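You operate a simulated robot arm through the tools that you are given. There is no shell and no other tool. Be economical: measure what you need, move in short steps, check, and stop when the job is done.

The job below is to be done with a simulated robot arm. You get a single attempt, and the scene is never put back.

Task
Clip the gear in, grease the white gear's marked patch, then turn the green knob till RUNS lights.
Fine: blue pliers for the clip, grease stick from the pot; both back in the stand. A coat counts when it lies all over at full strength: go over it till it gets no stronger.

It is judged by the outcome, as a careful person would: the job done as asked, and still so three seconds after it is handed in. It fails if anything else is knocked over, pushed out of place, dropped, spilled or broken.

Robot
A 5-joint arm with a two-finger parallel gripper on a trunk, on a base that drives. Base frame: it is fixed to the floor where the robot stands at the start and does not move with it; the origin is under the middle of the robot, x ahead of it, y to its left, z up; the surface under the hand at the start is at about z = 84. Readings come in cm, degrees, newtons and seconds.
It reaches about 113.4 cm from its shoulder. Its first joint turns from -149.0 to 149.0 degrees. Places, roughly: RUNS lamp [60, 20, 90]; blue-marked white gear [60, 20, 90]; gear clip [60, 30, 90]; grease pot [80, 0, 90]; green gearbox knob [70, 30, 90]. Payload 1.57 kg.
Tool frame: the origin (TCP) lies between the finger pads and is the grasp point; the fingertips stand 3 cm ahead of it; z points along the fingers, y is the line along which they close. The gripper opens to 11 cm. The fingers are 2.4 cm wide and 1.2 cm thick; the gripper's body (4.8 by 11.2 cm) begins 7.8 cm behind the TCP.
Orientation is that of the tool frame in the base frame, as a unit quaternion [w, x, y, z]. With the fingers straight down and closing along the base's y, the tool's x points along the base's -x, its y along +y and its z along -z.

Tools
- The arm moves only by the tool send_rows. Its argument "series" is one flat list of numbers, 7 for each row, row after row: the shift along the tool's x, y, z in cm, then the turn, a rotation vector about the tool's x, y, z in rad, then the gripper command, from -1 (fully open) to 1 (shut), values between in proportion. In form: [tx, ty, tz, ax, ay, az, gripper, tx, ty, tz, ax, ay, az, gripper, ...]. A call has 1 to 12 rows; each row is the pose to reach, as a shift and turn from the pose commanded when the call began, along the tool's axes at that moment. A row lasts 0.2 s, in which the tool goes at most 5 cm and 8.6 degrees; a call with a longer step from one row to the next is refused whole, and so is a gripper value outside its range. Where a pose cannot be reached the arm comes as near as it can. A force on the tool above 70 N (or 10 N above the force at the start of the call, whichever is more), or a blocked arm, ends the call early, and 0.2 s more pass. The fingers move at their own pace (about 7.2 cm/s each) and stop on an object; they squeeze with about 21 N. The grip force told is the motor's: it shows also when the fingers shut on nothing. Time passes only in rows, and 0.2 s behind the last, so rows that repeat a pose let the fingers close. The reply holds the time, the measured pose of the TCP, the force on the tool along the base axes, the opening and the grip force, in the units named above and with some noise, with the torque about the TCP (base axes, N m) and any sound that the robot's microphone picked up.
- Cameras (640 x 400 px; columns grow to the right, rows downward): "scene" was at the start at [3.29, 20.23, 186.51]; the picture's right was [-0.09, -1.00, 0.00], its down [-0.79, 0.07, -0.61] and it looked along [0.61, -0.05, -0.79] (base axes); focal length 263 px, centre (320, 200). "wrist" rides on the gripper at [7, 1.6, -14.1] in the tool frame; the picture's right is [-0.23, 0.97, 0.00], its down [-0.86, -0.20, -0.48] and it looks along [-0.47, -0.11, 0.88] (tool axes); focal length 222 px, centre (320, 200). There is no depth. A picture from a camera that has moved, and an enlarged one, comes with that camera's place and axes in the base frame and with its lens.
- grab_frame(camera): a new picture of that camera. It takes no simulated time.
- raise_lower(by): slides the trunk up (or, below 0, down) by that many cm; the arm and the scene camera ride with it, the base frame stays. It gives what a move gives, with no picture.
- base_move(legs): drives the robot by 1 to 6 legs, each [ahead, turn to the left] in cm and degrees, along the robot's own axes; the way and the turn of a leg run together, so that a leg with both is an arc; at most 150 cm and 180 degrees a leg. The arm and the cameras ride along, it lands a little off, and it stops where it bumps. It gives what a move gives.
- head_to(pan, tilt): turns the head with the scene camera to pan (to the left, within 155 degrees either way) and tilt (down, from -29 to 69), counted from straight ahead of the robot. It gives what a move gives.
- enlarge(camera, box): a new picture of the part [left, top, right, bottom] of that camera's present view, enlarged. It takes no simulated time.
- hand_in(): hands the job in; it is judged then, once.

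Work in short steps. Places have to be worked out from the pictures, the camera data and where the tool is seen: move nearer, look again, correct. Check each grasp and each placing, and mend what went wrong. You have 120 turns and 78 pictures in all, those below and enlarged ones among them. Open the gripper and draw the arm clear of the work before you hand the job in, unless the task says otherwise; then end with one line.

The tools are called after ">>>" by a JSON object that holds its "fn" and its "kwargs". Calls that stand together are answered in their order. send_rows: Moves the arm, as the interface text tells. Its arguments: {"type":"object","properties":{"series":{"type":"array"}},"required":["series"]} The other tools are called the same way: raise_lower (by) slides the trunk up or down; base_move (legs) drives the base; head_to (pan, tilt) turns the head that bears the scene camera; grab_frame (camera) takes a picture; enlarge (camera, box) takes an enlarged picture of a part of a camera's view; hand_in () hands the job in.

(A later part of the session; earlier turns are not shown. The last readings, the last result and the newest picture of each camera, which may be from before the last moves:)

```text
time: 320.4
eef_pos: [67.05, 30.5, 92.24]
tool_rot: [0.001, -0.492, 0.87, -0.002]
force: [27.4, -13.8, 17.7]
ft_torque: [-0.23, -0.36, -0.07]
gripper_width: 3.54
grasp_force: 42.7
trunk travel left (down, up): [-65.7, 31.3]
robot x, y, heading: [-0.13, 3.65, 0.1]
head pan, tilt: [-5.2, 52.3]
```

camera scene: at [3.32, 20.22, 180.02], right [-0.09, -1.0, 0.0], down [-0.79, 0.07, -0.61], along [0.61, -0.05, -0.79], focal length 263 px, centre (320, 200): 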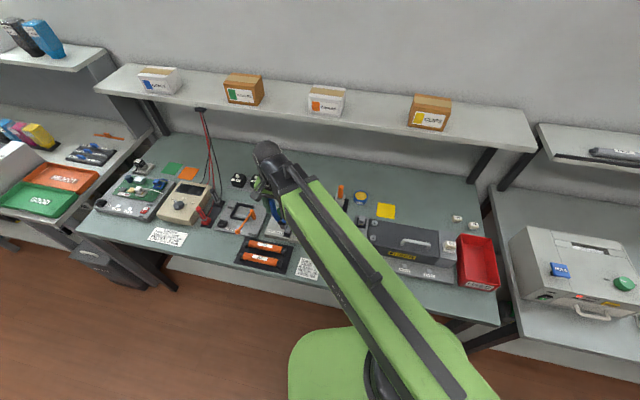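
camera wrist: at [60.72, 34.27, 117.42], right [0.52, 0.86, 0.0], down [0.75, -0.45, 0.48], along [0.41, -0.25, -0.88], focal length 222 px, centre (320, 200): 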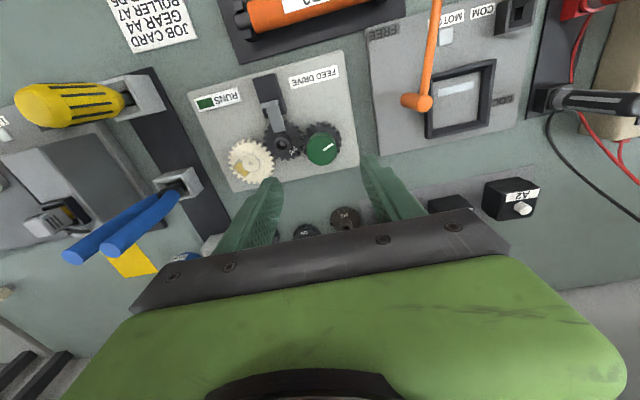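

Gripped at 3.5 cm but with a 30 N side load; the knob lies further along −y of the tool. Shift to relax.

>>> {"fn": "send_rows", "kwargs": {"series": [0, -0.15, 0, 0, 0, 0, 1, 0, -0.3, 0, 0, 0, 0, 1, 0, -0.3, 0, 0, 0, 0, 1]}}

```text
time: 321.2
eef_pos: [67.08, 30.45, 92.32]
tool_rot: [-0.001, -0.493, 0.87, 0.001]
force: [8.6, -10.3, 4.1]
ft_torque: [-0.25, -0.94, -0.05]
gripper_width: 3.58
grasp_force: 42.4
trunk travel left (down, up): [-65.7, 31.3]
robot x, y, heading: [0.29, 3.91, -0.2]
head pan, tilt: [-5.2, 52.3]
```

Relax a bit more.

>>> {"fn": "send_rows", "kwargs": {"series": [0.05, -0.2, 0, 0, 0, 0, 1, 0.05, -0.2, 0, 0, 0, 0, 1]}}

```text
time: 321.8
eef_pos: [67.12, 30.33, 92.43]
tool_rot: [-0.001, -0.494, 0.87, 0.001]
force: [-12.9, -4.5, -12.5]
ft_torque: [0.06, -0.38, 0.04]
gripper_width: 3.55
grasp_force: 42.2
trunk travel left (down, up): [-65.7, 31.3]
robot x, y, heading: [0.15, 4.04, 0.1]
head pan, tilt: [-5.2, 52.3]
```

Roughly balanced. Turn the knob clockwise in steps and watch torque and sounds.

>>> {"fn": "send_rows", "kwargs": {"series": [-0.03, 0.08, 0, 0, 0, 0.12, 1, -0.03, 0.08, 0, 0, 0, 0.24, 1, -0.03, 0.08, 0, 0, 0, 0.36, 1, -0.03, 0.08, 0, 0, 0, 0.48, 1, -0.03, 0.08, 0, 0, 0, 0.6, 1]}}

```text
time: 323.0
eef_pos: [66.97, 30.46, 92.35]
tool_rot: [-0.002, -0.213, 0.977, 0.001]
force: [-31.1, 6.2, -25.9]
ft_torque: [-0.15, 0.37, 0.12]
gripper_width: 3.52
grasp_force: 42.6
trunk travel left (down, up): [-65.7, 31.3]
robot x, y, heading: [0.4, 3.95, 0.1]
head pan, tilt: [-5.2, 52.3]
```

Turned 34° freely (torque small). Recentre to relieve side force and continue turning.

>>> {"fn": "send_rows", "kwargs": {"series": [0.15, 0.15, 0, 0, 0, 0, 1, 0.15, 0.15, 0, 0, 0, 0.12, 1, 0.15, 0.15, 0, 0, 0, 0.24, 1, 0.15, 0.15, 0, 0, 0, 0.36, 1, 0.15, 0.15, 0, 0, 0, 0.48, 1, 0.15, 0.15, 0, 0, 0, 0.6, 1]}}

```text
time: 324.4
eef_pos: [67.02, 30.58, 92.29]
tool_rot: [0.002, 0.084, 0.996, 0.0]
force: [-3.3, 18.9, 4.5]
ft_torque: [-0.19, 0.37, 0.06]
gripper_width: 3.55
grasp_force: 42.5
trunk travel left (down, up): [-65.7, 31.3]
robot x, y, heading: [0.5, 3.96, -0.1]
head pan, tilt: [-5.2, 52.3]
```

Now 69° turned. Recentre again and continue another 34°.

>>> {"fn": "send_rows", "kwargs": {"series": [0, 0.13, 0, 0, 0, 0, 1, 0, 0.13, 0, 0, 0, 0.12, 1, 0, 0.13, 0, 0, 0, 0.24, 1, 0, 0.13, 0, 0, 0, 0.36, 1, 0, 0.13, 0, 0, 0, 0.48, 1, 0, 0.13, 0, 0, 0, 0.6, 1]}}

```text
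time: 325.8
eef_pos: [67.11, 30.85, 92.44]
tool_rot: [0.001, 0.375, 0.927, 0.0]
force: [9.5, 20.9, 18.8]
ft_torque: [-0.45, -0.33, 0.07]
gripper_width: 3.53
grasp_force: 42.6
trunk travel left (down, up): [-65.7, 31.3]
robot x, y, heading: [0.31, 3.94, 0.2]
head pan, tilt: [-5.2, 52.3]
```

103° turned, no sound yet. Recentre and keep turning clockwise.

>>> {"fn": "send_rows", "kwargs": {"series": [0.05, 0.22, 0, 0, 0, 0, 1, 0.05, 0.22, 0, 0, 0, 0.13, 1, 0.05, 0.22, 0, 0, 0, 0.26, 1, 0.05, 0.22, 0, 0, 0, 0.39, 1, 0.05, 0.22, 0, 0, 0, 0.52, 1, 0.05, 0.22, 0, 0, 0, 0.65, 1, 0.05, 0.22, 0, 0, 0, 0.78, 1, 0.05, 0.22, 0, 0, 0, 0.91, 1, 0.05, 0.22, 0, 0, 0, 1.04, 1]}}

```text
time: 327.8
eef_pos: [67.22, 30.75, 92.33]
tool_rot: [0.001, 0.787, 0.617, 0.002]
force: [27.6, 13.1, 30.1]
ft_torque: [-0.08, 0.1, 0.08]
gripper_width: 3.53
grasp_force: 42.4
trunk travel left (down, up): [-65.7, 31.3]
robot x, y, heading: [0.34, 3.85, -0.0]
head pan, tilt: [-5.2, 52.3]
```

163° turned freely. Release, lift clear, spin back and regrasp for another turn.

>>> {"fn": "send_rows", "kwargs": {"series": [0, 0, 0, 0, 0, 0, 0.2, 0, 0, 0, 0, 0, 0, -0.2, 0, 0, 0, 0, 0, 0, -0.2]}}

>>> {"fn": "raise_lower", "kwargs": {"by": 5}}

>>> {"fn": "send_rows", "kwargs": {"series": [0, 0, 0, 0, 0, -0.142, -0.2, 0, 0, 0, 0, 0, -0.284, -0.2, 0, 0, 0, 0, 0, -0.426, -0.2, 0, 0, 0, 0, 0, -0.568, -0.2, 0, 0, 0, 0, 0, -0.71, -0.2, 0, 0, 0, 0, 0, -0.852, -0.2, 0, 0, 0, 0, 0, -0.994, -0.2, 0, 0, 0, 0, 0, -1.136, -0.2, 0, 0, 0, 0, 0, -1.278, -0.2, 0, 0, 0, 0, 0, -1.42, -0.2]}}

>>> {"fn": "send_rows", "kwargs": {"series": [0, 0, 0, 0, 0, -0.142, -0.2, 0, 0, 0, 0, 0, -0.284, -0.2, 0, 0, 0, 0, 0, -0.426, -0.2, 0, 0, 0, 0, 0, -0.568, -0.2, 0, 0, 0, 0, 0, -0.71, -0.2, 0, 0, 0, 0, 0, -0.852, -0.2, 0, 0, 0, 0, 0, -0.994, -0.2, 0, 0, 0, 0, 0, -1.136, -0.2, 0, 0, 0, 0, 0, -1.278, -0.2, 0, 0, 0, 0, 0, -1.42, -0.2, 0, 0, 0, 0, 0, -1.42, -0.2]}}

```text
time: 328.6
eef_pos: [67.09, 30.77, 92.32]
tool_rot: [0.0, 0.786, 0.618, 0.0]
force: [-0.1, -0.4, -0.6]
ft_torque: [0.02, -0.04, 0.01]
gripper_width: 6.62
grasp_force: 0.1
trunk travel left (down, up): [-65.7, 31.3]
robot x, y, heading: [0.48, 3.64, 0.1]
head pan, tilt: [-5.2, 52.3]
```

```text
time: 329.6
eef_pos: [67.06, 30.75, 97.39]
tool_rot: [0.0, 0.786, 0.618, 0.0]
force: [-0.6, 0.8, -0.3]
ft_torque: [0.0, -0.01, 0.02]
gripper_width: 6.59
grasp_force: 0.0
trunk travel left (down, up): [-70.7, 26.3]
robot x, y, heading: [0.78, 3.76, 0.1]
head pan, tilt: [-5.2, 52.3]
```

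```text
time: 331.8
eef_pos: [67.05, 30.7, 97.37]
tool_rot: [0.0, 0.192, 0.981, 0.001]
force: [0.5, -0.1, -0.4]
ft_torque: [0.02, 0.01, 0.01]
gripper_width: 6.61
grasp_force: 0.1
trunk travel left (down, up): [-70.7, 26.3]
robot x, y, heading: [0.14, 3.96, 0.1]
head pan, tilt: [-5.2, 52.3]
```

```text
time: 334.2
eef_pos: [67.01, 30.74, 97.4]
tool_rot: [0.0, -0.494, 0.87, 0.0]
force: [-0.3, -0.5, -0.4]
ft_torque: [0.01, 0.01, 0.03]
gripper_width: 6.6
grasp_force: 0.0
trunk travel left (down, up): [-70.7, 26.3]
robot x, y, heading: [0.43, 3.99, 0.0]
head pan, tilt: [-5.2, 52.3]
```

Back at the start orientation, centred at (67.05,30.7). Descend, regrasp, and turn on.

>>> {"fn": "raise_lower", "kwargs": {"by": -5}}

>>> {"fn": "send_rows", "kwargs": {"series": [0, 0, 0, 0, 0, 0, 0.2, 0, 0, 0, 0, 0, 0, 1, 0, 0, 0, 0, 0, 0, 1, 0, 0, 0, 0, 0, 0, 1]}}

>>> {"fn": "send_rows", "kwargs": {"series": [0, 0, 0, 0, 0, 0.13, 1, 0, 0, 0, 0, 0, 0.26, 1, 0, 0, 0, 0, 0, 0.39, 1, 0, 0, 0, 0, 0, 0.52, 1, 0, 0, 0, 0, 0, 0.65, 1, 0, 0, 0, 0, 0, 0.78, 1, 0, 0, 0, 0, 0, 0.91, 1, 0, 0, 0, 0, 0, 1.04, 1]}}

```text
time: 335.1
eef_pos: [67.06, 30.85, 92.44]
tool_rot: [-0.001, -0.493, 0.87, 0.0]
force: [-0.2, -0.2, 0.1]
ft_torque: [0.0, 0.0, -0.03]
gripper_width: 6.6
grasp_force: 0.0
trunk travel left (down, up): [-65.7, 31.3]
robot x, y, heading: [0.37, 3.87, 0.5]
head pan, tilt: [-5.2, 52.3]
```

```text
time: 336.1
eef_pos: [67.34, 30.66, 92.36]
tool_rot: [0.001, -0.493, 0.87, -0.001]
force: [19.2, -6.3, 13.1]
ft_torque: [-0.41, -0.36, 0.02]
gripper_width: 3.54
grasp_force: 42.7
trunk travel left (down, up): [-65.7, 31.3]
robot x, y, heading: [-0.01, 3.71, -0.0]
head pan, tilt: [-5.2, 52.3]
```

```text
time: 337.9
eef_pos: [67.26, 30.67, 92.4]
tool_rot: [0.002, 0.006, 1.0, 0.0]
force: [28.4, -11.9, 19.8]
ft_torque: [-0.17, -0.95, -0.01]
gripper_width: 3.55
grasp_force: 42.6
trunk travel left (down, up): [-65.7, 31.3]
robot x, y, heading: [0.07, 4.15, -0.1]
head pan, tilt: [-5.2, 52.3]
```

222° total, still no stop or sound. Recentre and continue another 60°.

>>> {"fn": "send_rows", "kwargs": {"series": [-0.2, -0.05, 0, 0, 0, 0, 1, -0.2, -0.05, 0, 0, 0, 0.13, 1, -0.2, -0.05, 0, 0, 0, 0.26, 1, -0.2, -0.05, 0, 0, 0, 0.39, 1, -0.2, -0.05, 0, 0, 0, 0.52, 1, -0.2, -0.05, 0, 0, 0, 0.65, 1, -0.2, -0.05, 0, 0, 0, 0.78, 1, -0.2, -0.05, 0, 0, 0, 0.91, 1, -0.2, -0.05, 0, 0, 0, 1.04, 1]}}

>>> {"fn": "send_rows", "kwargs": {"series": [0, 0, 0, 0, 0, 0.13, 1, 0, 0, 0, 0, 0, 0.26, 1, 0, 0, 0, 0, 0, 0.39, 1, 0, 0, 0, 0, 0, 0.52, 1, 0, 0, 0, 0, 0, 0.65, 1, 0, 0, 0, 0, 0, 0.78, 1]}}

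```text
time: 339.9
eef_pos: [67.3, 30.63, 92.37]
tool_rot: [-0.001, 0.503, 0.865, 0.0]
force: [-12.0, -21.9, -23.6]
ft_torque: [0.39, 0.48, 0.02]
gripper_width: 3.55
grasp_force: 42.9
trunk travel left (down, up): [-65.7, 31.3]
robot x, y, heading: [0.86, 3.96, 0.2]
head pan, tilt: [-5.2, 52.3]
```

```text
time: 341.3
eef_pos: [67.25, 30.62, 92.44]
tool_rot: [-0.001, 0.794, 0.608, -0.002]
force: [-15.6, -23.0, -27.0]
ft_torque: [-0.28, 0.03, 0.03]
gripper_width: 3.54
grasp_force: 42.7
trunk travel left (down, up): [-65.7, 31.3]
robot x, y, heading: [0.12, 4.0, 0.1]
head pan, tilt: [-5.2, 52.3]
```

About 327° turned. Release, raise high and move away, then use the last picture on the whole work area.

>>> {"fn": "send_rows", "kwargs": {"series": [0, 0, 0, 0, 0, 0, 0.2, 0, 0, 0, 0, 0, 0, -0.2, 0, 0, 0, 0, 0, 0, -0.2]}}

>>> {"fn": "raise_lower", "kwargs": {"by": 23}}

>>> {"fn": "send_rows", "kwargs": {"series": [-4.03, 1.02, 0, 0, 0, 0, -0.2, -8.06, 2.04, 0, 0, 0, 0, -0.2, -12.09, 3.06, 0, 0, 0, 0, -0.2, -16.12, 4.08, 0, 0, 0, 0, -0.2, -20.15, 5.1, 0, 0, 0, 0, -0.2, -24.18, 6.12, 0, 0, 0, 0, -0.2, -28.21, 7.14, 0, 0, 0, 0, -0.2, -32.24, 8.16, 0, 0, 0, 0, -0.2, -36.27, 9.18, 0, 0, 0, 0, -0.2, -40.3, 10.2, 0, 0, 0, 0, -0.2]}}

>>> {"fn": "enlarge", "kwargs": {"camera": "scene", "box": [275, 195, 365, 265]}}

```text
time: 342.1
eef_pos: [67.35, 30.78, 92.34]
tool_rot: [0.001, 0.792, 0.61, 0.0]
force: [0.5, 0.5, -0.5]
ft_torque: [0.04, -0.01, 0.0]
gripper_width: 6.61
grasp_force: 0.1
trunk travel left (down, up): [-65.7, 31.3]
robot x, y, heading: [0.13, 4.13, 0.1]
head pan, tilt: [-5.2, 52.3]
```

```text
time: 344.5
eef_pos: [67.16, 30.68, 115.36]
tool_rot: [0.0, 0.792, 0.611, 0.0]
force: [0.6, -0.1, -0.2]
ft_torque: [0.0, -0.02, 0.02]
gripper_width: 6.62
grasp_force: 0.0
trunk travel left (down, up): [-88.7, 8.3]
robot x, y, heading: [0.42, 4.1, 0.1]
head pan, tilt: [-5.2, 52.3]
```

```text
time: 346.7
eef_pos: [66.82, -10.88, 115.35]
tool_rot: [0.0, 0.791, 0.611, 0.001]
force: [-0.7, 0.0, 0.3]
ft_torque: [0.02, 0.0, -0.01]
gripper_width: 6.59
grasp_force: 0.1
out of reach, approached as far as the arm can: row 9, 10
trunk travel left (down, up): [-88.7, 8.3]
robot x, y, heading: [0.34, 4.19, 0.3]
head pan, tilt: [-5.2, 52.3]
```

```text
5.71 times, centred on (320, 230) of scene
camera zoom: at [3.3, 20.16, 186.11], right [-0.09, -1.0, 0.0], down [-0.79, 0.07, -0.61], along [0.61, -0.05, -0.79], focal length 1501 px, centre (320, 29)
```

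zoom: 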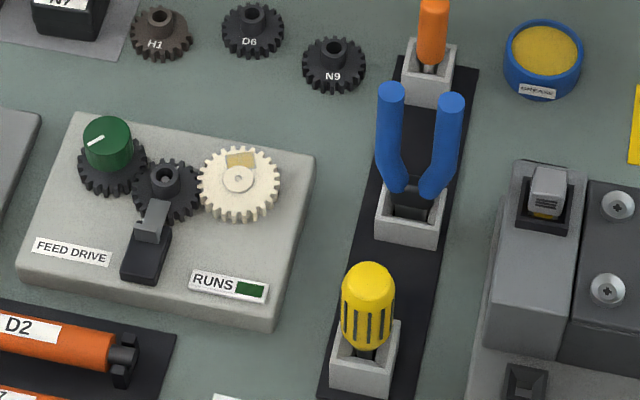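

The tools are back, the patch is coated, but RUNS is still dark after ~327° clockwise. No pictures remain, so I return to the knob and keep turning, watching sounds and torque.

>>> {"fn": "send_rows", "kwargs": {"series": [4.03, -1.02, 0, 0, 0, 0, -0.2, 8.06, -2.04, 0, 0, 0, 0, -0.2, 12.09, -3.06, 0, 0, 0, 0, -0.2, 16.12, -4.08, 0, 0, 0, 0, -0.2, 20.15, -5.1, 0, 0, 0, 0, -0.2, 24.18, -6.12, 0, 0, 0, 0, -0.2, 28.21, -7.14, 0, 0, 0, 0, -0.2, 32.24, -8.16, 0, 0, 0, 0, -0.2, 36.27, -9.18, 0, 0, 0, 0, -0.2, 40.3, -10.2, 0, 0, 0, 0, -0.2]}}

>>> {"fn": "send_rows", "kwargs": {"series": [0, 0, 0, 0, 0, -0.142, -0.2, 0, 0, 0, 0, 0, -0.284, -0.2, 0, 0, 0, 0, 0, -0.426, -0.2, 0, 0, 0, 0, 0, -0.568, -0.2, 0, 0, 0, 0, 0, -0.71, -0.2, 0, 0, 0, 0, 0, -0.852, -0.2, 0, 0, 0, 0, 0, -0.994, -0.2, 0, 0, 0, 0, 0, -1.136, -0.2, 0, 0, 0, 0, 0, -1.278, -0.2, 0, 0, 0, 0, 0, -1.42, -0.2]}}

>>> {"fn": "send_rows", "kwargs": {"series": [0, 0, 0, 0, 0, -0.142, -0.2, 0, 0, 0, 0, 0, -0.284, -0.2, 0, 0, 0, 0, 0, -0.426, -0.2, 0, 0, 0, 0, 0, -0.568, -0.2, 0, 0, 0, 0, 0, -0.71, -0.2, 0, 0, 0, 0, 0, -0.852, -0.2, 0, 0, 0, 0, 0, -0.994, -0.2, 0, 0, 0, 0, 0, -1.136, -0.2, 0, 0, 0, 0, 0, -1.278, -0.2, 0, 0, 0, 0, 0, -1.42, -0.2, 0, 0, 0, 0, 0, -1.42, -0.2]}}

```text
time: 348.9
eef_pos: [67.03, 30.93, 115.36]
tool_rot: [0.0, 0.792, 0.611, 0.0]
force: [-0.9, -0.4, 0.7]
ft_torque: [-0.04, -0.01, 0.0]
gripper_width: 6.6
grasp_force: 0.0
out of reach, approached as far as the arm can: row 10
trunk travel left (down, up): [-88.7, 8.3]
robot x, y, heading: [0.61, 3.93, -0.0]
head pan, tilt: [-5.2, 52.3]
```

```text
time: 351.1
eef_pos: [67.19, 30.7, 115.28]
tool_rot: [0.0, 0.202, 0.979, 0.0]
force: [0.3, 0.3, -0.4]
ft_torque: [0.01, -0.01, 0.0]
gripper_width: 6.6
grasp_force: 0.0
trunk travel left (down, up): [-88.7, 8.3]
robot x, y, heading: [0.57, 3.95, 0.4]
head pan, tilt: [-5.2, 52.3]
```

```text
time: 353.5
eef_pos: [67.28, 30.74, 115.34]
tool_rot: [0.0, -0.484, 0.875, 0.0]
force: [0.1, 0.2, 0.8]
ft_torque: [-0.01, 0.0, 0.01]
gripper_width: 6.63
grasp_force: 0.0
trunk travel left (down, up): [-88.7, 8.3]
robot x, y, heading: [0.3, 3.83, 0.4]
head pan, tilt: [-5.2, 52.3]
```

Centred over the knob. Descend, grip, and turn clockwise another ~160°.

>>> {"fn": "raise_lower", "kwargs": {"by": -23}}

>>> {"fn": "send_rows", "kwargs": {"series": [0, 0, 0, 0, 0, 0, 0.2, 0, 0, 0, 0, 0, 0, 1, 0, 0, 0, 0, 0, 0, 1, 0, 0, 0, 0, 0, 0, 1]}}

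>>> {"fn": "send_rows", "kwargs": {"series": [0, 0, 0, 0, 0, 0.14, 1, 0, 0, 0, 0, 0, 0.28, 1, 0, 0, 0, 0, 0, 0.42, 1, 0, 0, 0, 0, 0, 0.56, 1, 0, 0, 0, 0, 0, 0.7, 1, 0, 0, 0, 0, 0, 0.84, 1, 0, 0, 0, 0, 0, 0.98, 1, 0, 0, 0, 0, 0, 1.12, 1, 0, 0, 0, 0, 0, 1.26, 1, 0, 0, 0, 0, 0, 1.4, 1]}}

>>> {"fn": "send_rows", "kwargs": {"series": [0, 0, 0, 0, 0, 0.14, 1, 0, 0, 0, 0, 0, 0.28, 1, 0, 0, 0, 0, 0, 0.42, 1, 0, 0, 0, 0, 0, 0.56, 1, 0, 0, 0, 0, 0, 0.7, 1, 0, 0, 0, 0, 0, 0.84, 1, 0, 0, 0, 0, 0, 0.98, 1, 0, 0, 0, 0, 0, 1.12, 1, 0, 0, 0, 0, 0, 1.26, 1, 0, 0, 0, 0, 0, 1.4, 1]}}

```text
time: 355.9
eef_pos: [67.2, 30.65, 92.28]
tool_rot: [0.001, -0.483, 0.875, 0.0]
force: [-0.2, -0.2, -0.2]
ft_torque: [0.01, -0.02, -0.01]
gripper_width: 6.59
grasp_force: 0.1
trunk travel left (down, up): [-65.7, 31.3]
robot x, y, heading: [0.68, 4.25, 0.2]
head pan, tilt: [-5.2, 52.3]
```

```text
time: 356.9
eef_pos: [67.32, 30.79, 92.4]
tool_rot: [0.0, -0.484, 0.875, -0.001]
force: [6.4, -1.6, 6.4]
ft_torque: [-0.15, -0.1, 0.03]
gripper_width: 3.58
grasp_force: 42.7
trunk travel left (down, up): [-65.7, 31.3]
robot x, y, heading: [0.27, 3.75, 0.1]
head pan, tilt: [-5.2, 52.3]
```

```text
time: 359.1
eef_pos: [67.37, 30.68, 92.48]
tool_rot: [0.002, 0.195, 0.981, -0.001]
force: [24.9, -9.7, 18.7]
ft_torque: [-0.28, -0.53, 0.0]
gripper_width: 3.59
grasp_force: 43.1
trunk travel left (down, up): [-65.7, 31.3]
robot x, y, heading: [0.45, 3.86, 0.3]
head pan, tilt: [-5.2, 52.3]
```

```text
time: 361.3
eef_pos: [67.19, 30.48, 92.33]
tool_rot: [-0.001, 0.781, 0.624, -0.001]
force: [-9.8, -25.6, -17.3]
ft_torque: [0.14, 0.06, 0.07]
gripper_width: 3.56
grasp_force: 43.0
trunk travel left (down, up): [-65.7, 31.3]
robot x, y, heading: [0.36, 4.15, 0.1]
head pan, tilt: [-5.2, 52.3]
```

No sound or stop. Another cycle: release, lift, spin back, regrip and turn on.

>>> {"fn": "send_rows", "kwargs": {"series": [0, 0, 0, 0, 0, 0, 0.2, 0, 0, 0, 0, 0, 0, -0.2, 0, 0, 0, 0, 0, 0, -0.2]}}

>>> {"fn": "raise_lower", "kwargs": {"by": 5}}

>>> {"fn": "send_rows", "kwargs": {"series": [0, 0, 0, 0, 0, -0.142, -0.2, 0, 0, 0, 0, 0, -0.284, -0.2, 0, 0, 0, 0, 0, -0.426, -0.2, 0, 0, 0, 0, 0, -0.568, -0.2, 0, 0, 0, 0, 0, -0.71, -0.2, 0, 0, 0, 0, 0, -0.852, -0.2, 0, 0, 0, 0, 0, -0.994, -0.2, 0, 0, 0, 0, 0, -1.136, -0.2, 0, 0, 0, 0, 0, -1.278, -0.2, 0, 0, 0, 0, 0, -1.4, -0.2]}}

>>> {"fn": "send_rows", "kwargs": {"series": [0, 0, 0, 0, 0, -0.142, -0.2, 0, 0, 0, 0, 0, -0.284, -0.2, 0, 0, 0, 0, 0, -0.426, -0.2, 0, 0, 0, 0, 0, -0.568, -0.2, 0, 0, 0, 0, 0, -0.71, -0.2, 0, 0, 0, 0, 0, -0.852, -0.2, 0, 0, 0, 0, 0, -0.994, -0.2, 0, 0, 0, 0, 0, -1.136, -0.2, 0, 0, 0, 0, 0, -1.278, -0.2, 0, 0, 0, 0, 0, -1.4, -0.2, 0, 0, 0, 0, 0, -1.4, -0.2]}}

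>>> {"fn": "raise_lower", "kwargs": {"by": -5}}

>>> {"fn": "send_rows", "kwargs": {"series": [0, 0, 0, 0, 0, 0, 0.2, 0, 0, 0, 0, 0, 0, 1, 0, 0, 0, 0, 0, 0, 1, 0, 0, 0, 0, 0, 0, 1]}}

>>> {"fn": "send_rows", "kwargs": {"series": [0, 0, 0, 0, 0, 0.14, 1, 0, 0, 0, 0, 0, 0.28, 1, 0, 0, 0, 0, 0, 0.42, 1, 0, 0, 0, 0, 0, 0.56, 1, 0, 0, 0, 0, 0, 0.7, 1, 0, 0, 0, 0, 0, 0.84, 1, 0, 0, 0, 0, 0, 0.98, 1, 0, 0, 0, 0, 0, 1.12, 1, 0, 0, 0, 0, 0, 1.26, 1, 0, 0, 0, 0, 0, 1.4, 1]}}

>>> {"fn": "send_rows", "kwargs": {"series": [0, 0, 0, 0, 0, 0.14, 1, 0, 0, 0, 0, 0, 0.28, 1, 0, 0, 0, 0, 0, 0.42, 1, 0, 0, 0, 0, 0, 0.56, 1, 0, 0, 0, 0, 0, 0.7, 1, 0, 0, 0, 0, 0, 0.84, 1, 0, 0, 0, 0, 0, 0.98, 1, 0, 0, 0, 0, 0, 1.12, 1, 0, 0, 0, 0, 0, 1.26, 1, 0, 0, 0, 0, 0, 1.4, 1]}}

```text
time: 362.1
eef_pos: [67.28, 30.79, 92.36]
tool_rot: [0.001, 0.78, 0.626, -0.001]
force: [0.2, 0.3, -0.8]
ft_torque: [0.01, 0.02, 0.01]
gripper_width: 6.61
grasp_force: 0.0
trunk travel left (down, up): [-65.7, 31.3]
robot x, y, heading: [0.47, 4.04, -0.0]
head pan, tilt: [-5.2, 52.3]
```

```text
time: 363.0
eef_pos: [67.28, 30.76, 97.31]
tool_rot: [0.0, 0.78, 0.626, 0.0]
force: [0.3, -0.5, 1.0]
ft_torque: [0.02, -0.01, -0.01]
gripper_width: 6.62
grasp_force: 0.0
trunk travel left (down, up): [-70.7, 26.3]
robot x, y, heading: [0.55, 3.74, 0.2]
head pan, tilt: [-5.2, 52.3]
```

```text
time: 365.2
eef_pos: [67.51, 30.84, 97.38]
tool_rot: [0.0, 0.193, 0.981, 0.0]
force: [0.3, 0.7, 0.2]
ft_torque: [-0.02, 0.01, 0.01]
gripper_width: 6.61
grasp_force: 0.1
trunk travel left (down, up): [-70.7, 26.3]
robot x, y, heading: [0.2, 3.89, 0.3]
head pan, tilt: [-5.2, 52.3]
```

```text
time: 367.6
eef_pos: [67.39, 30.75, 97.36]
tool_rot: [0.0, -0.485, 0.875, 0.0]
force: [-0.1, 0.7, -0.1]
ft_torque: [0.0, 0.0, 0.01]
gripper_width: 6.59
grasp_force: 0.1
trunk travel left (down, up): [-70.7, 26.3]
robot x, y, heading: [0.28, 4.17, -0.1]
head pan, tilt: [-5.2, 52.3]
```

```text
time: 368.6
eef_pos: [67.17, 30.77, 92.37]
tool_rot: [0.0, -0.484, 0.875, 0.0]
force: [-0.8, -0.6, -1.1]
ft_torque: [0.02, 0.04, -0.02]
gripper_width: 6.61
grasp_force: 0.1
trunk travel left (down, up): [-65.7, 31.3]
robot x, y, heading: [0.44, 3.98, 0.3]
head pan, tilt: [-5.2, 52.3]
```

```text
time: 369.6
eef_pos: [67.3, 30.71, 92.34]
tool_rot: [0.0, -0.485, 0.875, 0.0]
force: [1.8, -1.1, 2.9]
ft_torque: [-0.06, -0.04, -0.02]
gripper_width: 3.56
grasp_force: 42.7
trunk travel left (down, up): [-65.7, 31.3]
robot x, y, heading: [0.49, 3.95, 0.1]
head pan, tilt: [-5.2, 52.3]
```

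```text
time: 371.8
eef_pos: [67.37, 30.6, 92.46]
tool_rot: [0.001, 0.195, 0.981, -0.001]
force: [14.1, -10.3, 9.6]
ft_torque: [-0.55, -1.15, 0.02]
gripper_width: 3.59
grasp_force: 42.6
trunk travel left (down, up): [-65.7, 31.3]
robot x, y, heading: [0.38, 3.84, 0.1]
head pan, tilt: [-5.2, 52.3]
```

```text
time: 374.0
eef_pos: [67.22, 30.41, 92.41]
tool_rot: [0.0, 0.781, 0.625, -0.002]
force: [-5.8, -22.1, -11.4]
ft_torque: [-0.24, -0.01, -0.02]
gripper_width: 3.56
grasp_force: 42.8
trunk travel left (down, up): [-65.7, 31.3]
robot x, y, heading: [0.41, 3.96, -0.1]
head pan, tilt: [-5.2, 52.3]
```

Still no sound. Clockwise has been covered well past a full turn; now I also turn counter-clockwise, well past the start the other way.

>>> {"fn": "send_rows", "kwargs": {"series": [0, 0, 0, 0, 0, -0.14, 1, 0, 0, 0, 0, 0, -0.28, 1, 0, 0, 0, 0, 0, -0.42, 1, 0, 0, 0, 0, 0, -0.56, 1, 0, 0, 0, 0, 0, -0.7, 1, 0, 0, 0, 0, 0, -0.84, 1, 0, 0, 0, 0, 0, -0.98, 1, 0, 0, 0, 0, 0, -1.12, 1, 0, 0, 0, 0, 0, -1.26, 1, 0, 0, 0, 0, 0, -1.4, 1]}}

>>> {"fn": "send_rows", "kwargs": {"series": [0, 0, 0, 0, 0, -0.14, 1, 0, 0, 0, 0, 0, -0.28, 1, 0, 0, 0, 0, 0, -0.42, 1, 0, 0, 0, 0, 0, -0.56, 1, 0, 0, 0, 0, 0, -0.7, 1, 0, 0, 0, 0, 0, -0.84, 1, 0, 0, 0, 0, 0, -0.98, 1, 0, 0, 0, 0, 0, -1.12, 1, 0, 0, 0, 0, 0, -1.26, 1, 0, 0, 0, 0, 0, -1.4, 1]}}

>>> {"fn": "send_rows", "kwargs": {"series": [0, 0, 0, 0, 0, 0, 0.2, 0, 0, 0, 0, 0, 0, -0.2, 0, 0, 0, 0, 0, 0, -0.2]}}

>>> {"fn": "raise_lower", "kwargs": {"by": 5}}

>>> {"fn": "send_rows", "kwargs": {"series": [0, 0, 0, 0, 0, 0.14, -0.2, 0, 0, 0, 0, 0, 0.28, -0.2, 0, 0, 0, 0, 0, 0.42, -0.2, 0, 0, 0, 0, 0, 0.56, -0.2, 0, 0, 0, 0, 0, 0.7, -0.2, 0, 0, 0, 0, 0, 0.84, -0.2, 0, 0, 0, 0, 0, 0.98, -0.2, 0, 0, 0, 0, 0, 1.12, -0.2, 0, 0, 0, 0, 0, 1.26, -0.2, 0, 0, 0, 0, 0, 1.4, -0.2]}}

>>> {"fn": "send_rows", "kwargs": {"series": [0, 0, 0, 0, 0, 0.14, -0.2, 0, 0, 0, 0, 0, 0.28, -0.2, 0, 0, 0, 0, 0, 0.42, -0.2, 0, 0, 0, 0, 0, 0.56, -0.2, 0, 0, 0, 0, 0, 0.7, -0.2, 0, 0, 0, 0, 0, 0.84, -0.2, 0, 0, 0, 0, 0, 0.98, -0.2, 0, 0, 0, 0, 0, 1.12, -0.2, 0, 0, 0, 0, 0, 1.26, -0.2, 0, 0, 0, 0, 0, 1.4, -0.2, 0, 0, 0, 0, 0, 1.4, -0.2]}}

>>> {"fn": "raise_lower", "kwargs": {"by": -5}}

>>> {"fn": "send_rows", "kwargs": {"series": [0, 0, 0, 0, 0, 0, 0.2, 0, 0, 0, 0, 0, 0, 1, 0, 0, 0, 0, 0, 0, 1, 0, 0, 0, 0, 0, 0, 1]}}

```text
time: 376.2
eef_pos: [67.44, 30.51, 92.36]
tool_rot: [0.0, 0.192, 0.981, -0.001]
force: [-9.6, -24.8, -19.1]
ft_torque: [-0.43, 0.14, 0.01]
gripper_width: 3.55
grasp_force: 43.2
trunk travel left (down, up): [-65.7, 31.3]
robot x, y, heading: [0.28, 3.97, 0.0]
head pan, tilt: [-5.2, 52.3]
```

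```text
time: 378.4
eef_pos: [67.36, 30.66, 92.4]
tool_rot: [0.001, -0.485, 0.874, 0.0]
force: [-2.6, -17.3, -7.7]
ft_torque: [0.02, -0.4, -0.02]
gripper_width: 3.52
grasp_force: 42.7
trunk travel left (down, up): [-65.7, 31.3]
robot x, y, heading: [0.86, 3.75, 0.1]
head pan, tilt: [-5.2, 52.3]
```

```text
time: 379.2
eef_pos: [67.25, 30.8, 92.42]
tool_rot: [-0.001, -0.484, 0.875, 0.0]
force: [-0.3, -0.1, 0.0]
ft_torque: [-0.01, 0.01, 0.0]
gripper_width: 6.61
grasp_force: 0.1
trunk travel left (down, up): [-65.7, 31.3]
robot x, y, heading: [0.56, 3.91, 0.3]
head pan, tilt: [-5.2, 52.3]
```

```text
time: 380.1
eef_pos: [67.15, 30.84, 97.36]
tool_rot: [0.0, -0.484, 0.875, 0.0]
force: [0.6, 0.3, -0.1]
ft_torque: [0.01, 0.02, 0.0]
gripper_width: 6.61
grasp_force: 0.0
trunk travel left (down, up): [-70.7, 26.3]
robot x, y, heading: [0.4, 4.19, 0.2]
head pan, tilt: [-5.2, 52.3]
```

```text
time: 382.3
eef_pos: [67.33, 30.76, 97.26]
tool_rot: [0.0, 0.194, 0.981, -0.001]
force: [-0.8, -0.8, -0.6]
ft_torque: [0.01, -0.03, -0.02]
gripper_width: 6.6
grasp_force: 0.0
trunk travel left (down, up): [-70.7, 26.3]
robot x, y, heading: [0.62, 3.7, 0.0]
head pan, tilt: [-5.2, 52.3]
```

```text
time: 384.7
eef_pos: [67.28, 30.75, 97.31]
tool_rot: [0.0, 0.78, 0.626, 0.0]
force: [0.5, 0.2, 0.1]
ft_torque: [0.01, 0.05, -0.01]
gripper_width: 6.6
grasp_force: 0.1
trunk travel left (down, up): [-70.7, 26.3]
robot x, y, heading: [0.34, 4.01, 0.2]
head pan, tilt: [-5.2, 52.3]
```

```text
time: 385.6
eef_pos: [67.29, 30.72, 92.41]
tool_rot: [0.0, 0.78, 0.626, 0.0]
force: [0.9, -0.3, 1.2]
ft_torque: [0.01, 0.0, 0.02]
gripper_width: 6.64
grasp_force: 0.0
trunk travel left (down, up): [-65.7, 31.3]
robot x, y, heading: [0.01, 3.76, 0.1]
head pan, tilt: [-5.2, 52.3]
```

```text
time: 386.6
eef_pos: [67.33, 30.78, 92.32]
tool_rot: [0.0, 0.78, 0.626, 0.001]
force: [3.0, -0.1, 3.6]
ft_torque: [-0.08, 0.01, -0.05]
gripper_width: 3.53
grasp_force: 42.3
trunk travel left (down, up): [-65.7, 31.3]
robot x, y, heading: [0.48, 3.68, 0.1]
head pan, tilt: [-5.2, 52.3]
```

Working smoothly; two more counter-clockwise cycles.

>>> {"fn": "send_rows", "kwargs": {"series": [0, 0, 0, 0, 0, -0.14, 1, 0, 0, 0, 0, 0, -0.28, 1, 0, 0, 0, 0, 0, -0.42, 1, 0, 0, 0, 0, 0, -0.56, 1, 0, 0, 0, 0, 0, -0.7, 1, 0, 0, 0, 0, 0, -0.84, 1, 0, 0, 0, 0, 0, -0.98, 1, 0, 0, 0, 0, 0, -1.12, 1, 0, 0, 0, 0, 0, -1.26, 1, 0, 0, 0, 0, 0, -1.4, 1]}}

>>> {"fn": "send_rows", "kwargs": {"series": [0, 0, 0, 0, 0, -0.14, 1, 0, 0, 0, 0, 0, -0.28, 1, 0, 0, 0, 0, 0, -0.42, 1, 0, 0, 0, 0, 0, -0.56, 1, 0, 0, 0, 0, 0, -0.7, 1, 0, 0, 0, 0, 0, -0.84, 1, 0, 0, 0, 0, 0, -0.98, 1, 0, 0, 0, 0, 0, -1.12, 1, 0, 0, 0, 0, 0, -1.26, 1, 0, 0, 0, 0, 0, -1.4, 1]}}

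>>> {"fn": "send_rows", "kwargs": {"series": [0, 0, 0, 0, 0, 0, 0.2, 0, 0, 0, 0, 0, 0, -0.2, 0, 0, 0, 0, 0, 0, -0.2]}}

>>> {"fn": "raise_lower", "kwargs": {"by": 5}}

>>> {"fn": "send_rows", "kwargs": {"series": [0, 0, 0, 0, 0, 0.14, -0.2, 0, 0, 0, 0, 0, 0.28, -0.2, 0, 0, 0, 0, 0, 0.42, -0.2, 0, 0, 0, 0, 0, 0.56, -0.2, 0, 0, 0, 0, 0, 0.7, -0.2, 0, 0, 0, 0, 0, 0.84, -0.2, 0, 0, 0, 0, 0, 0.98, -0.2, 0, 0, 0, 0, 0, 1.12, -0.2, 0, 0, 0, 0, 0, 1.26, -0.2, 0, 0, 0, 0, 0, 1.4, -0.2]}}

>>> {"fn": "send_rows", "kwargs": {"series": [0, 0, 0, 0, 0, 0.14, -0.2, 0, 0, 0, 0, 0, 0.28, -0.2, 0, 0, 0, 0, 0, 0.42, -0.2, 0, 0, 0, 0, 0, 0.56, -0.2, 0, 0, 0, 0, 0, 0.7, -0.2, 0, 0, 0, 0, 0, 0.84, -0.2, 0, 0, 0, 0, 0, 0.98, -0.2, 0, 0, 0, 0, 0, 1.12, -0.2, 0, 0, 0, 0, 0, 1.26, -0.2, 0, 0, 0, 0, 0, 1.4, -0.2, 0, 0, 0, 0, 0, 1.4, -0.2]}}

>>> {"fn": "raise_lower", "kwargs": {"by": -5}}

>>> {"fn": "send_rows", "kwargs": {"series": [0, 0, 0, 0, 0, 0, 0.2, 0, 0, 0, 0, 0, 0, 1, 0, 0, 0, 0, 0, 0, 1, 0, 0, 0, 0, 0, 0, 1]}}

>>> {"fn": "send_rows", "kwargs": {"series": [0, 0, 0, 0, 0, -0.14, 1, 0, 0, 0, 0, 0, -0.28, 1, 0, 0, 0, 0, 0, -0.42, 1, 0, 0, 0, 0, 0, -0.56, 1, 0, 0, 0, 0, 0, -0.7, 1, 0, 0, 0, 0, 0, -0.84, 1, 0, 0, 0, 0, 0, -0.98, 1, 0, 0, 0, 0, 0, -1.12, 1, 0, 0, 0, 0, 0, -1.26, 1, 0, 0, 0, 0, 0, -1.4, 1]}}

>>> {"fn": "send_rows", "kwargs": {"series": [0, 0, 0, 0, 0, -0.14, 1, 0, 0, 0, 0, 0, -0.28, 1, 0, 0, 0, 0, 0, -0.42, 1, 0, 0, 0, 0, 0, -0.56, 1, 0, 0, 0, 0, 0, -0.7, 1, 0, 0, 0, 0, 0, -0.84, 1, 0, 0, 0, 0, 0, -0.98, 1, 0, 0, 0, 0, 0, -1.12, 1, 0, 0, 0, 0, 0, -1.26, 1, 0, 0, 0, 0, 0, -1.4, 1]}}

```text
time: 388.8
eef_pos: [67.08, 30.63, 92.26]
tool_rot: [0.0, 0.193, 0.981, 0.0]
force: [-20.9, -8.2, -21.6]
ft_torque: [-0.17, -0.29, -0.03]
gripper_width: 3.54
grasp_force: 42.9
trunk travel left (down, up): [-65.7, 31.3]
robot x, y, heading: [0.72, 3.99, 0.2]
head pan, tilt: [-5.2, 52.3]
```

```text
time: 391.0
eef_pos: [67.18, 30.56, 92.33]
tool_rot: [-0.001, -0.485, 0.874, -0.001]
force: [-13.1, -20.1, -16.8]
ft_torque: [-1.1, 0.61, 0.0]
gripper_width: 3.54
grasp_force: 42.5
trunk travel left (down, up): [-65.7, 31.3]
robot x, y, heading: [0.3, 3.53, 0.1]
head pan, tilt: [-5.2, 52.3]
```

```text
time: 391.8
eef_pos: [67.19, 30.73, 92.37]
tool_rot: [0.0, -0.485, 0.875, 0.0]
force: [0.9, 0.4, -1.1]
ft_torque: [-0.01, -0.01, 0.01]
gripper_width: 6.6
grasp_force: 0.0
trunk travel left (down, up): [-65.7, 31.3]
robot x, y, heading: [0.45, 4.04, 0.2]
head pan, tilt: [-5.2, 52.3]
```

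```text
time: 392.7
eef_pos: [67.19, 30.76, 97.37]
tool_rot: [0.0, -0.484, 0.875, 0.0]
force: [0.2, -1.4, 0.6]
ft_torque: [0.0, -0.04, 0.05]
gripper_width: 6.59
grasp_force: 0.1
trunk travel left (down, up): [-70.7, 26.3]
robot x, y, heading: [0.48, 3.72, 0.0]
head pan, tilt: [-5.2, 52.3]
```

```text
time: 394.9
eef_pos: [67.29, 30.73, 97.38]
tool_rot: [0.001, 0.194, 0.981, 0.0]
force: [-0.8, 0.5, 0.0]
ft_torque: [0.0, 0.01, 0.01]
gripper_width: 6.61
grasp_force: 0.1
trunk travel left (down, up): [-70.7, 26.3]
robot x, y, heading: [0.26, 3.73, 0.0]
head pan, tilt: [-5.2, 52.3]
```

```text
time: 397.3
eef_pos: [67.23, 30.74, 97.33]
tool_rot: [0.0, 0.78, 0.626, 0.0]
force: [0.5, -0.7, -0.4]
ft_torque: [-0.02, -0.01, -0.02]
gripper_width: 6.61
grasp_force: 0.0
trunk travel left (down, up): [-70.7, 26.3]
robot x, y, heading: [0.68, 4.17, 0.4]
head pan, tilt: [-5.2, 52.3]
```

```text
time: 398.2
eef_pos: [67.22, 30.81, 92.31]
tool_rot: [-0.001, 0.78, 0.626, 0.0]
force: [0.0, 0.3, -0.4]
ft_torque: [0.01, -0.03, 0.01]
gripper_width: 6.6
grasp_force: 0.0
trunk travel left (down, up): [-65.7, 31.3]
robot x, y, heading: [0.69, 3.94, 0.1]
head pan, tilt: [-5.2, 52.3]
```

```text
time: 399.2
eef_pos: [67.1, 30.68, 92.38]
tool_rot: [-0.001, 0.78, 0.626, -0.001]
force: [6.3, 0.0, 5.8]
ft_torque: [-0.1, -0.03, 0.0]
gripper_width: 3.55
grasp_force: 43.1
trunk travel left (down, up): [-65.7, 31.3]
robot x, y, heading: [0.66, 4.03, -0.0]
head pan, tilt: [-5.2, 52.3]
```

```text
time: 401.4
eef_pos: [67.12, 30.71, 92.37]
tool_rot: [-0.001, 0.193, 0.981, -0.001]
force: [-17.9, -11.0, -18.4]
ft_torque: [-0.31, -0.22, -0.03]
gripper_width: 3.56
grasp_force: 42.1
trunk travel left (down, up): [-65.7, 31.3]
robot x, y, heading: [0.79, 4.04, 0.0]
head pan, tilt: [-5.2, 52.3]
```

```text
time: 403.6
eef_pos: [67.13, 30.51, 92.33]
tool_rot: [-0.001, -0.486, 0.874, 0.0]
force: [-13.9, -17.7, -15.4]
ft_torque: [-0.81, 0.3, -0.02]
gripper_width: 3.54
grasp_force: 42.5
trunk travel left (down, up): [-65.7, 31.3]
robot x, y, heading: [0.25, 4.35, 0.0]
head pan, tilt: [-5.2, 52.3]
```

Back near the starting angle. Continue counter-clockwise two more cycles.

>>> {"fn": "send_rows", "kwargs": {"series": [0, 0, 0, 0, 0, 0, 0.2, 0, 0, 0, 0, 0, 0, -0.2, 0, 0, 0, 0, 0, 0, -0.2]}}

>>> {"fn": "raise_lower", "kwargs": {"by": 5}}

>>> {"fn": "send_rows", "kwargs": {"series": [0, 0, 0, 0, 0, 0.14, -0.2, 0, 0, 0, 0, 0, 0.28, -0.2, 0, 0, 0, 0, 0, 0.42, -0.2, 0, 0, 0, 0, 0, 0.56, -0.2, 0, 0, 0, 0, 0, 0.7, -0.2, 0, 0, 0, 0, 0, 0.84, -0.2, 0, 0, 0, 0, 0, 0.98, -0.2, 0, 0, 0, 0, 0, 1.12, -0.2, 0, 0, 0, 0, 0, 1.26, -0.2, 0, 0, 0, 0, 0, 1.4, -0.2]}}

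>>> {"fn": "send_rows", "kwargs": {"series": [0, 0, 0, 0, 0, 0.14, -0.2, 0, 0, 0, 0, 0, 0.28, -0.2, 0, 0, 0, 0, 0, 0.42, -0.2, 0, 0, 0, 0, 0, 0.56, -0.2, 0, 0, 0, 0, 0, 0.7, -0.2, 0, 0, 0, 0, 0, 0.84, -0.2, 0, 0, 0, 0, 0, 0.98, -0.2, 0, 0, 0, 0, 0, 1.12, -0.2, 0, 0, 0, 0, 0, 1.26, -0.2, 0, 0, 0, 0, 0, 1.4, -0.2, 0, 0, 0, 0, 0, 1.4, -0.2]}}

>>> {"fn": "raise_lower", "kwargs": {"by": -5}}

>>> {"fn": "send_rows", "kwargs": {"series": [0, 0, 0, 0, 0, 0, 0.2, 0, 0, 0, 0, 0, 0, 1, 0, 0, 0, 0, 0, 0, 1, 0, 0, 0, 0, 0, 0, 1]}}

>>> {"fn": "send_rows", "kwargs": {"series": [0, 0, 0, 0, 0, -0.14, 1, 0, 0, 0, 0, 0, -0.28, 1, 0, 0, 0, 0, 0, -0.42, 1, 0, 0, 0, 0, 0, -0.56, 1, 0, 0, 0, 0, 0, -0.7, 1, 0, 0, 0, 0, 0, -0.84, 1, 0, 0, 0, 0, 0, -0.98, 1, 0, 0, 0, 0, 0, -1.12, 1, 0, 0, 0, 0, 0, -1.26, 1, 0, 0, 0, 0, 0, -1.4, 1]}}

>>> {"fn": "send_rows", "kwargs": {"series": [0, 0, 0, 0, 0, -0.14, 1, 0, 0, 0, 0, 0, -0.28, 1, 0, 0, 0, 0, 0, -0.42, 1, 0, 0, 0, 0, 0, -0.56, 1, 0, 0, 0, 0, 0, -0.7, 1, 0, 0, 0, 0, 0, -0.84, 1, 0, 0, 0, 0, 0, -0.98, 1, 0, 0, 0, 0, 0, -1.12, 1, 0, 0, 0, 0, 0, -1.26, 1, 0, 0, 0, 0, 0, -1.4, 1]}}

>>> {"fn": "send_rows", "kwargs": {"series": [0, 0, 0, 0, 0, 0, 0.2, 0, 0, 0, 0, 0, 0, -0.2, 0, 0, 0, 0, 0, 0, -0.2]}}

>>> {"fn": "raise_lower", "kwargs": {"by": 5}}

>>> {"fn": "send_rows", "kwargs": {"series": [0, 0, 0, 0, 0, 0.14, -0.2, 0, 0, 0, 0, 0, 0.28, -0.2, 0, 0, 0, 0, 0, 0.42, -0.2, 0, 0, 0, 0, 0, 0.56, -0.2, 0, 0, 0, 0, 0, 0.7, -0.2, 0, 0, 0, 0, 0, 0.84, -0.2, 0, 0, 0, 0, 0, 0.98, -0.2, 0, 0, 0, 0, 0, 1.12, -0.2, 0, 0, 0, 0, 0, 1.26, -0.2, 0, 0, 0, 0, 0, 1.4, -0.2]}}

>>> {"fn": "send_rows", "kwargs": {"series": [0, 0, 0, 0, 0, 0.14, -0.2, 0, 0, 0, 0, 0, 0.28, -0.2, 0, 0, 0, 0, 0, 0.42, -0.2, 0, 0, 0, 0, 0, 0.56, -0.2, 0, 0, 0, 0, 0, 0.7, -0.2, 0, 0, 0, 0, 0, 0.84, -0.2, 0, 0, 0, 0, 0, 0.98, -0.2, 0, 0, 0, 0, 0, 1.12, -0.2, 0, 0, 0, 0, 0, 1.26, -0.2, 0, 0, 0, 0, 0, 1.4, -0.2, 0, 0, 0, 0, 0, 1.4, -0.2]}}

>>> {"fn": "raise_lower", "kwargs": {"by": -5}}

>>> {"fn": "send_rows", "kwargs": {"series": [0, 0, 0, 0, 0, 0, 0.2, 0, 0, 0, 0, 0, 0, 1, 0, 0, 0, 0, 0, 0, 1, 0, 0, 0, 0, 0, 0, 1]}}

>>> {"fn": "send_rows", "kwargs": {"series": [0, 0, 0, 0, 0, -0.14, 1, 0, 0, 0, 0, 0, -0.28, 1, 0, 0, 0, 0, 0, -0.42, 1, 0, 0, 0, 0, 0, -0.56, 1, 0, 0, 0, 0, 0, -0.7, 1, 0, 0, 0, 0, 0, -0.84, 1, 0, 0, 0, 0, 0, -0.98, 1, 0, 0, 0, 0, 0, -1.12, 1, 0, 0, 0, 0, 0, -1.26, 1, 0, 0, 0, 0, 0, -1.4, 1]}}

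>>> {"fn": "send_rows", "kwargs": {"series": [0, 0, 0, 0, 0, -0.14, 1, 0, 0, 0, 0, 0, -0.28, 1, 0, 0, 0, 0, 0, -0.42, 1, 0, 0, 0, 0, 0, -0.56, 1, 0, 0, 0, 0, 0, -0.7, 1, 0, 0, 0, 0, 0, -0.84, 1, 0, 0, 0, 0, 0, -0.98, 1, 0, 0, 0, 0, 0, -1.12, 1, 0, 0, 0, 0, 0, -1.26, 1, 0, 0, 0, 0, 0, -1.4, 1]}}

```text
time: 404.4
eef_pos: [67.34, 30.77, 92.47]
tool_rot: [-0.001, -0.484, 0.875, 0.0]
force: [0.9, 0.1, 0.2]
ft_torque: [0.01, -0.01, -0.01]
gripper_width: 6.6
grasp_force: 0.1
trunk travel left (down, up): [-65.7, 31.3]
robot x, y, heading: [0.48, 3.63, 0.0]
head pan, tilt: [-5.2, 52.3]
```

```text
time: 405.4
eef_pos: [67.26, 30.66, 97.3]
tool_rot: [-0.001, -0.484, 0.875, 0.0]
force: [-0.4, -0.5, 0.3]
ft_torque: [0.0, -0.01, -0.01]
gripper_width: 6.59
grasp_force: 0.0
trunk travel left (down, up): [-70.7, 26.3]
robot x, y, heading: [0.62, 3.53, 0.3]
head pan, tilt: [-5.2, 52.3]
```

```text
time: 407.6
eef_pos: [67.17, 30.65, 97.38]
tool_rot: [0.0, 0.194, 0.981, 0.001]
force: [-1.1, 0.0, -0.2]
ft_torque: [0.01, 0.01, -0.01]
gripper_width: 6.64
grasp_force: 0.0
trunk travel left (down, up): [-70.7, 26.3]
robot x, y, heading: [0.32, 4.04, 0.1]
head pan, tilt: [-5.2, 52.3]
```

```text
time: 410.0
eef_pos: [67.25, 30.68, 97.42]
tool_rot: [0.0, 0.781, 0.625, 0.0]
force: [0.0, 0.4, 0.2]
ft_torque: [-0.01, 0.01, -0.02]
gripper_width: 6.62
grasp_force: 0.2
trunk travel left (down, up): [-70.7, 26.3]
robot x, y, heading: [0.63, 4.0, 0.2]
head pan, tilt: [-5.2, 52.3]
```

```text
time: 410.9
eef_pos: [67.4, 30.69, 92.32]
tool_rot: [0.0, 0.78, 0.626, 0.0]
force: [-0.5, -0.2, -0.2]
ft_torque: [0.01, 0.0, 0.03]
gripper_width: 6.6
grasp_force: 0.1
trunk travel left (down, up): [-65.7, 31.3]
robot x, y, heading: [0.36, 3.99, 0.3]
head pan, tilt: [-5.2, 52.3]
```

```text
time: 411.9
eef_pos: [67.27, 30.65, 92.37]
tool_rot: [0.0, 0.781, 0.625, 0.0]
force: [-5.4, -0.4, -4.3]
ft_torque: [0.01, 0.18, -0.01]
gripper_width: 3.57
grasp_force: 43.4
trunk travel left (down, up): [-65.7, 31.3]
robot x, y, heading: [0.55, 3.85, 0.1]
head pan, tilt: [-5.2, 52.3]
```

```text
time: 414.1
eef_pos: [67.19, 30.65, 92.37]
tool_rot: [0.0, 0.191, 0.982, 0.0]
force: [-21.2, -2.6, -19.2]
ft_torque: [-0.22, -0.33, -0.02]
gripper_width: 3.53
grasp_force: 42.4
trunk travel left (down, up): [-65.7, 31.3]
robot x, y, heading: [0.01, 3.98, 0.3]
head pan, tilt: [-5.2, 52.3]
```

```text
time: 416.3
eef_pos: [67.21, 30.6, 92.44]
tool_rot: [0.0, -0.486, 0.874, -0.001]
force: [-10.2, -6.9, -9.1]
ft_torque: [-1.0, 0.99, 0.01]
gripper_width: 3.55
grasp_force: 42.4
trunk travel left (down, up): [-65.7, 31.3]
robot x, y, heading: [0.79, 3.82, 0.2]
head pan, tilt: [-5.2, 52.3]
```

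```text
time: 417.1
eef_pos: [67.22, 30.68, 92.38]
tool_rot: [-0.001, -0.484, 0.875, -0.001]
force: [-0.7, -0.6, 0.7]
ft_torque: [-0.01, 0.04, 0.02]
gripper_width: 6.62
grasp_force: 0.1
trunk travel left (down, up): [-65.7, 31.3]
robot x, y, heading: [0.48, 4.24, 0.1]
head pan, tilt: [-5.2, 52.3]
```

```text
time: 418.0
eef_pos: [67.26, 30.56, 97.31]
tool_rot: [0.0, -0.484, 0.875, 0.0]
force: [0.1, 0.3, 0.6]
ft_torque: [0.01, 0.0, 0.0]
gripper_width: 6.58
grasp_force: 0.1
trunk travel left (down, up): [-70.7, 26.3]
robot x, y, heading: [0.49, 3.82, 0.2]
head pan, tilt: [-5.2, 52.3]
```

```text
time: 420.2
eef_pos: [67.27, 30.65, 97.34]
tool_rot: [0.0, 0.194, 0.981, 0.0]
force: [-0.2, 0.6, 0.3]
ft_torque: [-0.01, 0.02, -0.03]
gripper_width: 6.62
grasp_force: 0.1
trunk travel left (down, up): [-70.7, 26.3]
robot x, y, heading: [0.5, 3.78, 0.4]
head pan, tilt: [-5.2, 52.3]
```

```text
time: 422.6
eef_pos: [67.21, 30.68, 97.3]
tool_rot: [0.0, 0.78, 0.625, -0.001]
force: [-0.1, 0.2, -0.6]
ft_torque: [0.02, 0.0, 0.03]
gripper_width: 6.61
grasp_force: 0.1
trunk travel left (down, up): [-70.7, 26.3]
robot x, y, heading: [0.26, 3.46, -0.0]
head pan, tilt: [-5.2, 52.3]
```

```text
time: 423.5
eef_pos: [67.28, 30.74, 92.38]
tool_rot: [0.0, 0.78, 0.626, 0.001]
force: [1.0, 0.2, -0.2]
ft_torque: [0.0, -0.04, 0.01]
gripper_width: 6.6
grasp_force: 0.0
trunk travel left (down, up): [-65.7, 31.3]
robot x, y, heading: [0.57, 3.95, 0.1]
head pan, tilt: [-5.2, 52.3]
```

```text
time: 424.5
eef_pos: [67.3, 30.77, 92.29]
tool_rot: [0.0, 0.78, 0.626, 0.0]
force: [-4.4, -0.6, -3.1]
ft_torque: [0.03, 0.13, 0.01]
gripper_width: 3.56
grasp_force: 42.4
trunk travel left (down, up): [-65.7, 31.3]
robot x, y, heading: [0.65, 4.1, 0.4]
head pan, tilt: [-5.2, 52.3]
```

```text
time: 426.7
eef_pos: [67.2, 30.71, 92.35]
tool_rot: [-0.001, 0.193, 0.981, 0.0]
force: [-22.1, -4.0, -20.7]
ft_torque: [0.23, 0.22, -0.03]
gripper_width: 3.56
grasp_force: 42.7
trunk travel left (down, up): [-65.7, 31.3]
robot x, y, heading: [0.51, 3.75, 0.2]
head pan, tilt: [-5.2, 52.3]
```

```text
time: 428.9
eef_pos: [67.14, 30.5, 92.31]
tool_rot: [-0.002, -0.486, 0.874, 0.001]
force: [-19.0, -13.5, -17.9]
ft_torque: [-0.57, 0.36, 0.0]
gripper_width: 3.54
grasp_force: 42.0
trunk travel left (down, up): [-65.7, 31.3]
robot x, y, heading: [0.34, 3.96, -0.1]
head pan, tilt: [-5.2, 52.3]
```

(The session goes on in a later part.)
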